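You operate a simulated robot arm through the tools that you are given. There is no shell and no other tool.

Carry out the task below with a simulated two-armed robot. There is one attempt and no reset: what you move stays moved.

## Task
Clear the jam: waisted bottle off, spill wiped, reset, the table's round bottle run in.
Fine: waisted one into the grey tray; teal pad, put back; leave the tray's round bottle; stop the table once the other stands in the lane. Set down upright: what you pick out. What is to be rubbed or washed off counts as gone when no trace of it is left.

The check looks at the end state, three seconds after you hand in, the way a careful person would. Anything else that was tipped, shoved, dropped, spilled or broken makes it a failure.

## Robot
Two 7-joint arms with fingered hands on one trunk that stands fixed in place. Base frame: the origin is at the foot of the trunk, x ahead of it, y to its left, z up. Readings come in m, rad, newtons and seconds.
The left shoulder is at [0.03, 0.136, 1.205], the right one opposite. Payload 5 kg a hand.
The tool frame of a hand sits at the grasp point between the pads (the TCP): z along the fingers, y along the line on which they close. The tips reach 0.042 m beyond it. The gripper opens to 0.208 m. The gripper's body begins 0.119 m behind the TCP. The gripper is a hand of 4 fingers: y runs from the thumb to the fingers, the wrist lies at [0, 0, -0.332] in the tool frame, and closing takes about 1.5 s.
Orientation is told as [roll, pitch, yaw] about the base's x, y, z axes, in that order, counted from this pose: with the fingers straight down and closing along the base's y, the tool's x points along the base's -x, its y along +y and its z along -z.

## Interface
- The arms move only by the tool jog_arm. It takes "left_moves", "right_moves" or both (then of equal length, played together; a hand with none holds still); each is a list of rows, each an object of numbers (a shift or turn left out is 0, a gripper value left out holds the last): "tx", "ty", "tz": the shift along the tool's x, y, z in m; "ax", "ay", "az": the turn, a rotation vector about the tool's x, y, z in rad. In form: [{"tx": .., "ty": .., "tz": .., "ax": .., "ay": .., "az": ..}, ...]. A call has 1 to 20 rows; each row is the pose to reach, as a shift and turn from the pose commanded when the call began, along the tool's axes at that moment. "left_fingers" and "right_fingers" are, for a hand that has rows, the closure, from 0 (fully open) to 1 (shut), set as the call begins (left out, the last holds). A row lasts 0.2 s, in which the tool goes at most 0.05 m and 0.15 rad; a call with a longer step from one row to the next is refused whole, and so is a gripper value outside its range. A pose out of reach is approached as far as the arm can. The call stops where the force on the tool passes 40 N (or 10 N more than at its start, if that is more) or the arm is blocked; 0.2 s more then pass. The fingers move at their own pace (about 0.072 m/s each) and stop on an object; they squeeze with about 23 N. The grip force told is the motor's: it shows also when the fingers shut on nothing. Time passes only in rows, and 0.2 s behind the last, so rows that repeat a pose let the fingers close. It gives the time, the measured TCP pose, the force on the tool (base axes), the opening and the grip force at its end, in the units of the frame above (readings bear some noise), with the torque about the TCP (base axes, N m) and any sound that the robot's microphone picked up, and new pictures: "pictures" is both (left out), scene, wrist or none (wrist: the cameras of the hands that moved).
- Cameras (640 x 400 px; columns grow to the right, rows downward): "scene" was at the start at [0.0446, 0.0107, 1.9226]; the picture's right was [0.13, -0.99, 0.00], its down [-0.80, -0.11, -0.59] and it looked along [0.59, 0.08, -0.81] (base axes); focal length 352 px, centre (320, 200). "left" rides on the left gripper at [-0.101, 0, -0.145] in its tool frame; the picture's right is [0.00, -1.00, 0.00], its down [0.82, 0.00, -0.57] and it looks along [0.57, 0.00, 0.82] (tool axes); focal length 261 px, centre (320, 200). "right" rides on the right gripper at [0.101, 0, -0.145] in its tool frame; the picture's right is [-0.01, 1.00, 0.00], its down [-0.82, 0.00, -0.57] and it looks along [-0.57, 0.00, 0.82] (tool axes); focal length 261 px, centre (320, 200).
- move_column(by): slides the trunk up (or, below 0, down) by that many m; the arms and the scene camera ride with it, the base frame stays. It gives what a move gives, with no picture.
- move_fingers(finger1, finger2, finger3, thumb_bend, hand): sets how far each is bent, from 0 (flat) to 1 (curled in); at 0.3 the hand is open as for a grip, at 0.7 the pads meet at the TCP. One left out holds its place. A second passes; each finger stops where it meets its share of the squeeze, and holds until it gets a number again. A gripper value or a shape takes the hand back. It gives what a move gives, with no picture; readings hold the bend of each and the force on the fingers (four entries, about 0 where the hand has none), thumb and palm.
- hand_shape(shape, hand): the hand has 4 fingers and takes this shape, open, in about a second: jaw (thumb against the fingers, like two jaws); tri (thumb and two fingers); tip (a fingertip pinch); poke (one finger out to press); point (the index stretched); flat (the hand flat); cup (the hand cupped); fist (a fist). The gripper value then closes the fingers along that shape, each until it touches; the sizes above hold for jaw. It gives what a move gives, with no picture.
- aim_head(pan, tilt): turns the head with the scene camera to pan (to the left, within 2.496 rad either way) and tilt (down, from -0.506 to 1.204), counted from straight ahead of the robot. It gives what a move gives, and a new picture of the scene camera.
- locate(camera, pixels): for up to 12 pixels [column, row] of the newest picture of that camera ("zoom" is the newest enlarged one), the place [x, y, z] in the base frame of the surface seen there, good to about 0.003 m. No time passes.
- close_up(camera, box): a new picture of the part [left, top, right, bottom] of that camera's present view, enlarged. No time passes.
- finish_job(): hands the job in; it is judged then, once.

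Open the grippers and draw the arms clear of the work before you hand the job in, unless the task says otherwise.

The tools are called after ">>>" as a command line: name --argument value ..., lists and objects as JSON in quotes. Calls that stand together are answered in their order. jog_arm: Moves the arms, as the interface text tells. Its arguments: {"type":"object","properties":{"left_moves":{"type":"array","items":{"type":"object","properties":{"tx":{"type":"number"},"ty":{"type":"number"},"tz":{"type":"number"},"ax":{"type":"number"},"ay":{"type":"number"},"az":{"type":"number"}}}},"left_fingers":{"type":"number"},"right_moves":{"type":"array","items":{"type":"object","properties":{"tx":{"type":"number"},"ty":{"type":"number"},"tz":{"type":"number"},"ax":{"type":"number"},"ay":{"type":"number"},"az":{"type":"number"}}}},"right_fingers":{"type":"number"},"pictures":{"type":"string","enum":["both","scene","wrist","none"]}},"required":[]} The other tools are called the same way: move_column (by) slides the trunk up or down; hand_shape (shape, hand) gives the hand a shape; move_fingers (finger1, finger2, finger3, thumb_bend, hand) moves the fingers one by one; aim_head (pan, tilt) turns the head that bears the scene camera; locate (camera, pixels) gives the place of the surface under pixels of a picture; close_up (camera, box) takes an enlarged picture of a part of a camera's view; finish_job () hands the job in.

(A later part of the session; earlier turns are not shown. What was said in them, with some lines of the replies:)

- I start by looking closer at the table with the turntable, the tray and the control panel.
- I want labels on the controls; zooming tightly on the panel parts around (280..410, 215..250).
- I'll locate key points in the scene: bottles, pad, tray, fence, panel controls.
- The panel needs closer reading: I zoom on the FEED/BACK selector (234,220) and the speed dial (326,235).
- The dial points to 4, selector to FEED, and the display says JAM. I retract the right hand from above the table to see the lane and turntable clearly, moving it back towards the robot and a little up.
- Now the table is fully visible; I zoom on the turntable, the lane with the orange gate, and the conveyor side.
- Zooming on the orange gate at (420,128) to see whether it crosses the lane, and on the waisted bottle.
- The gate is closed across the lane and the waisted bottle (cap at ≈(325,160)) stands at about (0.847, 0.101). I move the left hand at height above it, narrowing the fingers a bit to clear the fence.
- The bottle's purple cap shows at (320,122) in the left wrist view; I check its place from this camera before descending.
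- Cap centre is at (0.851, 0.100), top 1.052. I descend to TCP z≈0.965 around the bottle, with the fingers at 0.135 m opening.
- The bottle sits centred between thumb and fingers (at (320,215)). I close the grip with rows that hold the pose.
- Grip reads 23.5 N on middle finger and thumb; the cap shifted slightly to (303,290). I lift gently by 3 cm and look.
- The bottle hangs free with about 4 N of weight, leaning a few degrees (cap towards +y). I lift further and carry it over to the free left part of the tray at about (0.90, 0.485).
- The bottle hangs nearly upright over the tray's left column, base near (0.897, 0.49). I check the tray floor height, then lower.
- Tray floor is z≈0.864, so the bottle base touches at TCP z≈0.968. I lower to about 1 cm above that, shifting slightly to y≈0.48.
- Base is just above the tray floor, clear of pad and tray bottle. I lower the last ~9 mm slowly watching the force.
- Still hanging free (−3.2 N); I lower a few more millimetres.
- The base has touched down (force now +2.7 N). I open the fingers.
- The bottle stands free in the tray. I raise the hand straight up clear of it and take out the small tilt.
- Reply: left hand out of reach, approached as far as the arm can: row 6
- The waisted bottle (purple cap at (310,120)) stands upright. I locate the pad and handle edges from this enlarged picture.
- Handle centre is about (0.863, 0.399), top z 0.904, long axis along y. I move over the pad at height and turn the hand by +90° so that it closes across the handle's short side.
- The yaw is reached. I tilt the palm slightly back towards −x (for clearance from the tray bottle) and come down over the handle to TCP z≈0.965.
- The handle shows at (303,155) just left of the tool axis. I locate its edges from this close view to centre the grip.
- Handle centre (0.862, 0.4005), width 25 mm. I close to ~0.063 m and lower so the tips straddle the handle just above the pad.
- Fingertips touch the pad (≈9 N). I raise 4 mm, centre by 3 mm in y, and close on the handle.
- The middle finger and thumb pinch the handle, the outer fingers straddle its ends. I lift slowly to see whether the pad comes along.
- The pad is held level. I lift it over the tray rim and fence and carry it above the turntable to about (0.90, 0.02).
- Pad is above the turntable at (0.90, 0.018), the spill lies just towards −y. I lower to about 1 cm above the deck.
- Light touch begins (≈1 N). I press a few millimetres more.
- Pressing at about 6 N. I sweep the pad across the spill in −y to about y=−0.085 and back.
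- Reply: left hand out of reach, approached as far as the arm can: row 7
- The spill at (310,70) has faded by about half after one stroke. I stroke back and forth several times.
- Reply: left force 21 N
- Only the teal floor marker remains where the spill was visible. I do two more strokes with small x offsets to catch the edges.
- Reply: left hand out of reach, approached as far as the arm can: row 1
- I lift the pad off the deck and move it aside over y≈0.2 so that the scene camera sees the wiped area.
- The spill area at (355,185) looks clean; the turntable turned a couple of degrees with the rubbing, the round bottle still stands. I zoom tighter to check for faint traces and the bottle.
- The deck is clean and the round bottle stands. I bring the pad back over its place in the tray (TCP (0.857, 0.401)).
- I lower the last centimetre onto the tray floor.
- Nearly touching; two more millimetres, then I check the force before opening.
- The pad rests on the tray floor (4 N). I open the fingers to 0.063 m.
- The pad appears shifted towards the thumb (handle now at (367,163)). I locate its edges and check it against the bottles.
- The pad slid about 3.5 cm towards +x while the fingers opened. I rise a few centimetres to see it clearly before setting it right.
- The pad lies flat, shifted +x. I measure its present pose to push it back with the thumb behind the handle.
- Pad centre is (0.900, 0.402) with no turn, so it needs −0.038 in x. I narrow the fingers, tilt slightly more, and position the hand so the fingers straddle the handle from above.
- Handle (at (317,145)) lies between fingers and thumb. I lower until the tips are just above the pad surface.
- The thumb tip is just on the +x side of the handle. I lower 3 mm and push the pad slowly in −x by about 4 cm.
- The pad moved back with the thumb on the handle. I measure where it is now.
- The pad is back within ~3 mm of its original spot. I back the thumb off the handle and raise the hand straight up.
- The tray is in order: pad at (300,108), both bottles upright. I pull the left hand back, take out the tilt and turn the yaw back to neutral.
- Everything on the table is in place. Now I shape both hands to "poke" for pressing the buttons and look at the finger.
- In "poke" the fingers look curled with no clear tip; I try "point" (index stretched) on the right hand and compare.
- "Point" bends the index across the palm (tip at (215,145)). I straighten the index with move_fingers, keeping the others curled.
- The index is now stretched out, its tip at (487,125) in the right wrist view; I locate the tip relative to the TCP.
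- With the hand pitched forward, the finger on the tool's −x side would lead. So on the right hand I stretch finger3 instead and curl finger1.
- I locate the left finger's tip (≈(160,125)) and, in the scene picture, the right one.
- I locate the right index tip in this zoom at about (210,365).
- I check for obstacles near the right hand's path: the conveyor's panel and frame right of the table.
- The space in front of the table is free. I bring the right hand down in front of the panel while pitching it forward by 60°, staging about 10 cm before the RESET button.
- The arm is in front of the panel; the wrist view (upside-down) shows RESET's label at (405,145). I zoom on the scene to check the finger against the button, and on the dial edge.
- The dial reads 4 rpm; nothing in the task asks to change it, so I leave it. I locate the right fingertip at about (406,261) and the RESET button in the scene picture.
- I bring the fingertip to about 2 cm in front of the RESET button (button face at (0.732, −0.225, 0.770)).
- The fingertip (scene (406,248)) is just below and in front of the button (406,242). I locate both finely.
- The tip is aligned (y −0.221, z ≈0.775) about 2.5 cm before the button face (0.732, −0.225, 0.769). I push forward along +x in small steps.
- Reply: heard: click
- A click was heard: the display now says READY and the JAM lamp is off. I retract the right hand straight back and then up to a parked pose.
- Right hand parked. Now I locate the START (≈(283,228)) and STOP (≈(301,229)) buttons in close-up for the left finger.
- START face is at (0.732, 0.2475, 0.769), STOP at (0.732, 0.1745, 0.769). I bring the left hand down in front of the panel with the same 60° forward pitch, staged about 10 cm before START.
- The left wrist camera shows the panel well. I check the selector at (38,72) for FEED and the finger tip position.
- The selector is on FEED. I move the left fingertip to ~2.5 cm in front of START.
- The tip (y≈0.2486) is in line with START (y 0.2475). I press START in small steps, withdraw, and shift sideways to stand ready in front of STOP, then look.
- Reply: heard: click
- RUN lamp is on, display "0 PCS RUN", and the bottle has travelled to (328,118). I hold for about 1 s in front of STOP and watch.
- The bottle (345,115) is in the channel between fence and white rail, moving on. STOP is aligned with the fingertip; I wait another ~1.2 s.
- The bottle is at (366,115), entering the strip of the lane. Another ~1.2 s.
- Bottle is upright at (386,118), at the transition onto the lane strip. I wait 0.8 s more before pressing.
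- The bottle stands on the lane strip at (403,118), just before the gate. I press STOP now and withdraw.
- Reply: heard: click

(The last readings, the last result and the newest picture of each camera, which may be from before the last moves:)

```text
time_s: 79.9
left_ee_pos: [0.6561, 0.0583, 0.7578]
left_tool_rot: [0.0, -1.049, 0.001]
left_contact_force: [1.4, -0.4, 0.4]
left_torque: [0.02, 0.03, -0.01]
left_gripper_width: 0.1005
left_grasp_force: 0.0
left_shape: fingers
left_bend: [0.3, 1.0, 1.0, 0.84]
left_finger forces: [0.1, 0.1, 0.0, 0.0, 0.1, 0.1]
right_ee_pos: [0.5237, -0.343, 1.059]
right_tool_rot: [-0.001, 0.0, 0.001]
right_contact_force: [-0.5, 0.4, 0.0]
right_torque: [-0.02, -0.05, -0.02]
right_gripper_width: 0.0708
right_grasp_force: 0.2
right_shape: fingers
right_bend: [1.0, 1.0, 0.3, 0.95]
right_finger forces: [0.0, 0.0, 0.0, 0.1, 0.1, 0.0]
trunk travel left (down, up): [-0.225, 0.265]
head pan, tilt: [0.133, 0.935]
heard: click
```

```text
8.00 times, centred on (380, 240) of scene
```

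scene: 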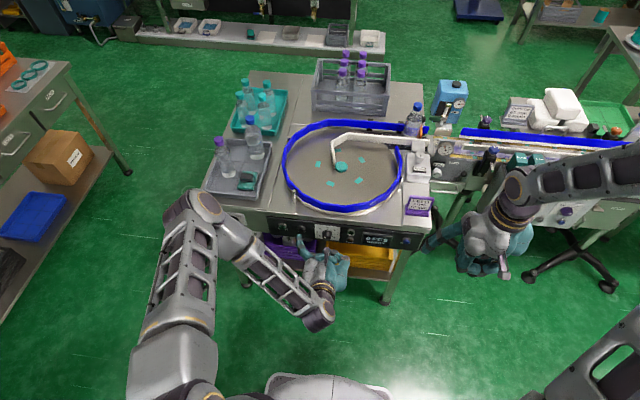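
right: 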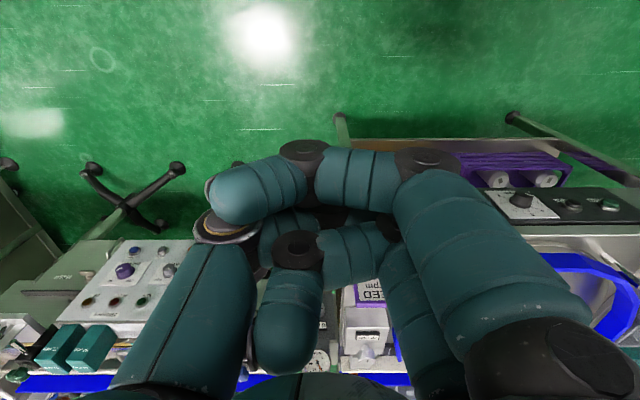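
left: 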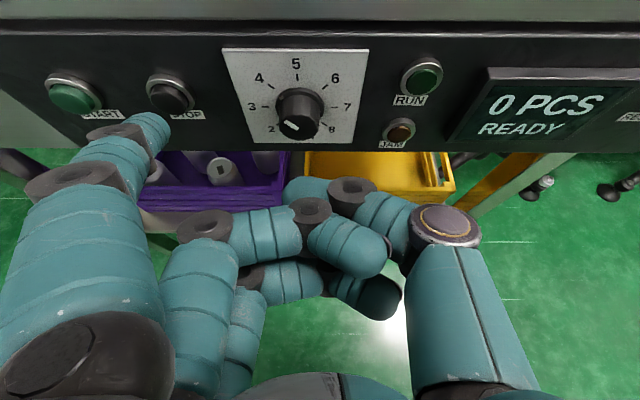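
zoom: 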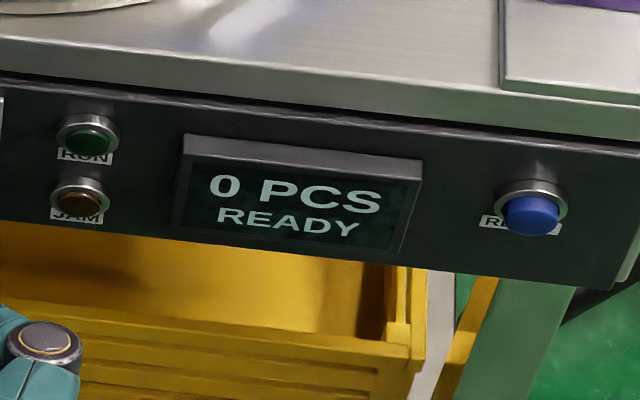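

STOP clicked: RUN lamp off, display READY, and the bottle stands upright in the lane by the gate. I withdraw the left hand straight back, then up and to the side.

>>> jog_arm --left_moves '[{"tx": 0.0217, "tz": -0.0375}, {"tx": 0.0433, "tz": -0.075}, {"tx": 0.065, "tz": -0.1126}]' --pictures "none"

>>> jog_arm --left_moves '[{"tx": -0.0247, "ty": 0.0242, "tz": -0.0172, "ay": 0.0873}, {"tx": -0.0495, "ty": 0.0483, "tz": -0.0343, "ay": 0.1745}, {"tx": -0.0742, "ty": 0.0725, "tz": -0.0515, "ay": 0.2618}, {"tx": -0.099, "ty": 0.0967, "tz": -0.0687, "ay": 0.349}, {"tx": -0.1237, "ty": 0.1208, "tz": -0.0858, "ay": 0.4363}, {"tx": -0.1485, "ty": 0.145, "tz": -0.103, "ay": 0.5236}, {"tx": -0.1732, "ty": 0.1692, "tz": -0.1202, "ay": 0.6108}, {"tx": -0.198, "ty": 0.1933, "tz": -0.1373, "ay": 0.6981}, {"tx": -0.2227, "ty": 0.2175, "tz": -0.1545, "ay": 0.7854}, {"tx": -0.2475, "ty": 0.2417, "tz": -0.1717, "ay": 0.8727}, {"tx": -0.2722, "ty": 0.2658, "tz": -0.1888, "ay": 0.96}, {"tx": -0.297, "ty": 0.29, "tz": -0.206, "ay": 1.0472}]' --pictures "scene"

>>> hand_shape --hand "left" --shape "jaw"

>>> hand_shape --hand "right" --shape "jaw"

```text
time_s: 80.7
left_ee_pos: [0.5245, 0.059, 0.7591]
left_tool_rot: [0.0, -1.049, 0.002]
left_contact_force: [-0.6, -0.3, -0.4]
left_torque: [-0.06, 0.04, -0.02]
left_gripper_width: 0.1007
left_grasp_force: 0.1
left_shape: fingers
left_bend: [0.3, 1.0, 1.0, 0.84]
left_finger forces: [0.1, 0.0, 0.0, 0.0, 0.0, 0.0]
right_ee_pos: [0.5215, -0.343, 1.0595]
right_tool_rot: [0.001, 0.0, 0.001]
right_contact_force: [-1.2, -1.1, 0.7]
right_torque: [0.0, -0.08, -0.01]
right_gripper_width: 0.071
right_grasp_force: 0.1
right_shape: fingers
right_bend: [1.0, 1.0, 0.3, 0.95]
right_finger forces: [0.0, 0.1, 0.0, 0.1, 0.0, 0.0]
trunk travel left (down, up): [-0.225, 0.265]
head pan, tilt: [0.133, 0.935]
```

```text
time_s: 83.5
left_ee_pos: [0.4641, 0.3935, 1.1008]
left_tool_rot: [0.003, 0.042, 0.107]
left_contact_force: [1.0, -2.1, 0.7]
left_torque: [0.41, 0.14, -0.05]
left_gripper_width: 0.1006
left_grasp_force: 0.1
left_shape: fingers
left_bend: [0.3, 1.0, 1.0, 0.84]
left_finger forces: [0.1, 0.0, 0.0, 0.0, 0.0, 0.1]
right_ee_pos: [0.5215, -0.348, 1.0574]
right_tool_rot: [0.003, -0.001, -0.001]
right_contact_force: [-0.6, -1.4, -1.0]
right_torque: [0.18, -0.1, 0.01]
right_gripper_width: 0.0713
right_grasp_force: 0.0
right_shape: fingers
right_bend: [1.0, 1.0, 0.3, 0.95]
right_finger forces: [0.1, 0.1, 0.0, 0.0, 0.0, 0.0]
trunk travel left (down, up): [-0.225, 0.265]
head pan, tilt: [0.133, 0.935]
stopped in row 12 (left hand): the arm was blocked; the commanded pose is now the measured one
```

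scene: 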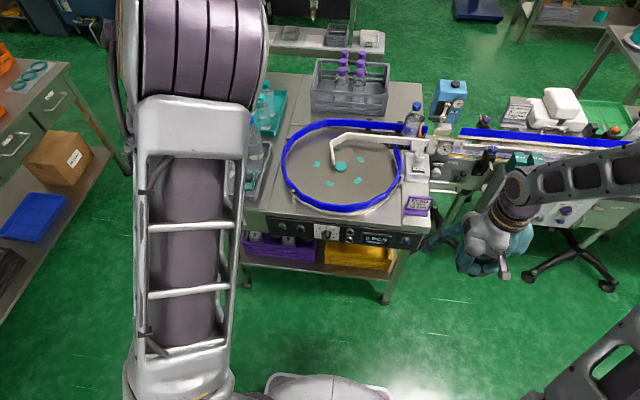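

```text
time_s: 84.4
left_ee_pos: [0.4662, 0.3952, 1.1005]
left_tool_rot: [0.002, 0.039, 0.109]
left_contact_force: [-0.8, -0.4, 0.5]
left_torque: [0.02, -0.02, 0.0]
left_gripper_width: 0.2078
left_grasp_force: 0.1
left_shape: jaw
left_bend: [0.3, 0.3, 0.3, 0.3]
left_finger forces: [0.0, 0.0, 0.0, 0.0, 0.0, 0.1]
right_ee_pos: [0.5223, -0.3445, 1.059]
right_tool_rot: [-0.001, 0.0, 0.0]
right_contact_force: [0.4, -0.6, 0.5]
right_torque: [0.05, 0.02, 0.01]
right_gripper_width: 0.0711
right_grasp_force: 0.1
right_shape: fingers
right_bend: [1.0, 1.0, 0.3, 0.95]
right_finger forces: [0.0, 0.1, 0.1, 0.0, 0.0, 0.0]
trunk travel left (down, up): [-0.225, 0.265]
head pan, tilt: [0.133, 0.935]
```

```text
time_s: 85.3
left_ee_pos: [0.4656, 0.3963, 1.1005]
left_tool_rot: [0.001, 0.038, 0.107]
left_contact_force: [-1.1, 0.2, -0.3]
left_torque: [0.01, 0.03, -0.03]
left_gripper_width: 0.2079
left_grasp_force: 0.0
left_shape: jaw
left_bend: [0.3, 0.3, 0.3, 0.3]
left_finger forces: [0.0, 0.0, 0.0, 0.0, 0.0, 0.1]
right_ee_pos: [0.5234, -0.3439, 1.0581]
right_tool_rot: [0.0, 0.001, 0.001]
right_contact_force: [-0.9, -1.0, 0.0]
right_torque: [-0.01, 0.01, -0.01]
right_gripper_width: 0.208
right_grasp_force: 0.1
right_shape: jaw
right_bend: [0.3, 0.3, 0.3, 0.3]
right_finger forces: [0.0, 0.0, 0.1, 0.0, 0.0, 0.0]
trunk travel left (down, up): [-0.225, 0.265]
head pan, tilt: [0.133, 0.935]
```

The left arm was stopped by a block at the end of that move (joint folding near the body), hand open at (0.466, 0.396, 1.10). I ease it forward-up gently to its natural pose, away from the work, watching for contact.

>>> jog_arm --left_moves '[{"tx": -0.015, "ty": 0.01, "tz": -0.01}, {"tx": -0.03, "ty": 0.02, "tz": -0.02, "az": 0.03}, {"tx": -0.05, "ty": 0.03, "tz": -0.03, "az": 0.06}, {"tx": -0.07, "ty": 0.04, "tz": -0.04, "ay": -0.02, "az": 0.1}]' --pictures "scene"

```text
time_s: 86.3
left_ee_pos: [0.5322, 0.4439, 1.1368]
left_tool_rot: [-0.004, 0.021, 0.008]
left_contact_force: [0.6, 1.1, -0.9]
left_torque: [-0.05, -0.04, 0.01]
left_gripper_width: 0.2081
left_grasp_force: 0.1
left_shape: jaw
left_bend: [0.3, 0.3, 0.3, 0.3]
left_finger forces: [0.0, 0.0, 0.0, 0.1, 0.0, 0.0]
right_ee_pos: [0.5234, -0.3425, 1.0577]
right_tool_rot: [0.0, -0.001, 0.0]
right_contact_force: [0.2, -0.4, 0.3]
right_torque: [-0.07, -0.05, -0.03]
right_gripper_width: 0.2075
right_grasp_force: 0.0
right_shape: jaw
right_bend: [0.3, 0.3, 0.3, 0.3]
right_finger forces: [0.1, 0.1, 0.0, 0.0, 0.1, 0.0]
trunk travel left (down, up): [-0.225, 0.265]
head pan, tilt: [0.133, 0.935]
```

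scene: 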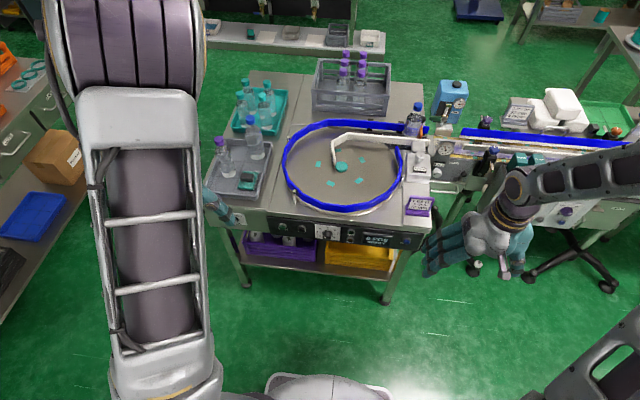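

Arms are clear and open. I inspect the final state in close-ups: tray, lane, panel and turntable.

>>> close_up --camera "scene" --box '[196, 75, 300, 205]'

>>> close_up --camera "scene" --box '[340, 85, 440, 150]'

>>> close_up --camera "scene" --box '[270, 110, 440, 260]'

>>> locate --camera "scene" --pixels '[[415, 105], [413, 120], [247, 176], [247, 186], [220, 142], [252, 122]]'

```text
3.08 times, centred on (248, 140) of scene
```

zoom: 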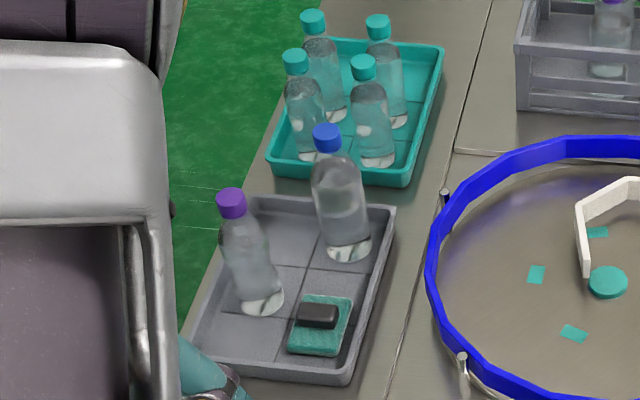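

```text
6.15 times, centred on (390, 118) of scene
```

zoom: 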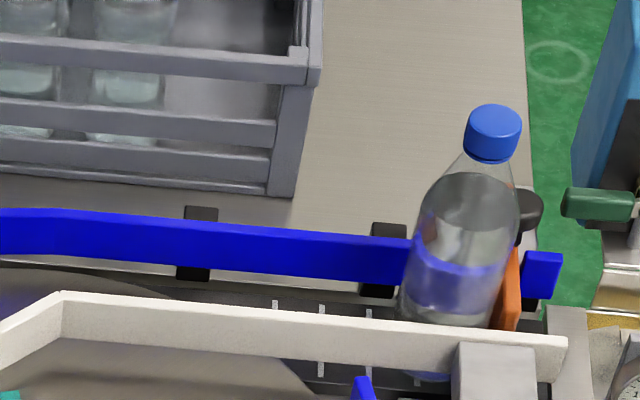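

```text
2.67 times, centred on (355, 185) of scene
```

zoom: 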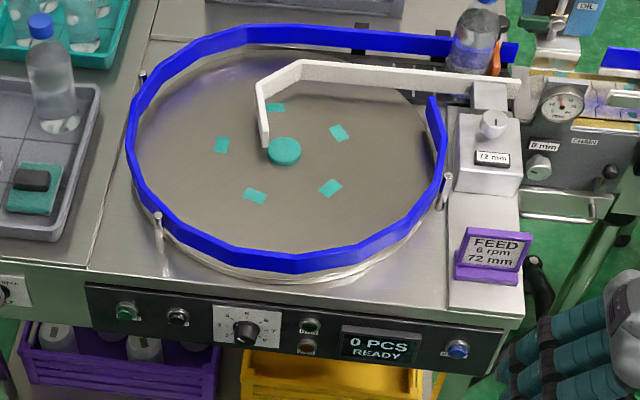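

```text
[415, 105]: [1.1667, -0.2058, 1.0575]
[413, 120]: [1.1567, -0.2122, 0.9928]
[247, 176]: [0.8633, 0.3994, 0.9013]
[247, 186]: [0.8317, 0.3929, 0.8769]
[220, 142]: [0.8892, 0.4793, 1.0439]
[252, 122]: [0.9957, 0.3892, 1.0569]
```

Everything is in order:
- The waisted bottle stands upright in the grey tray, and the tray's round bottle is untouched.
- The pad is back in its place and the deck is clean.
- The display reads READY with the JAM and RUN lamps off.
- The other round bottle stands in the lane by the gate.

Both hands are open and clear, so I hand the job in.

>>> finish_job

```text
The job is handed in.
```

The jam is cleared and the job is handed in; I haven't seen the check's verdict.

- **Waisted bottle:** it stands upright in the grey tray. The tray's own round bottle was not touched.
- **Spill:** it is wiped off the turntable, and a close-up showed no trace left. The rubbing turned the turntable a few degrees, but the round bottle stayed standing.
- **Teal pad:** it slid about 3.5 cm along the tray when I let go. I pushed it back to within about 3 mm of where it was.
- **Reset and run:** RESET cleared the jam and START ran the table. I pressed STOP when the round bottle was on the lane strip, and it stands upright by the gate. The display reads "0 PCS READY", with both lamps off.
- **Speed dial:** it is still at 4 rpm, although the card on the table says "FEED 6 rpm". I left it because the task did not mention speed.

Late on, the left arm was stopped once by a block while I was drawing it back. I eased it free. Both hands are open and clear of the work.
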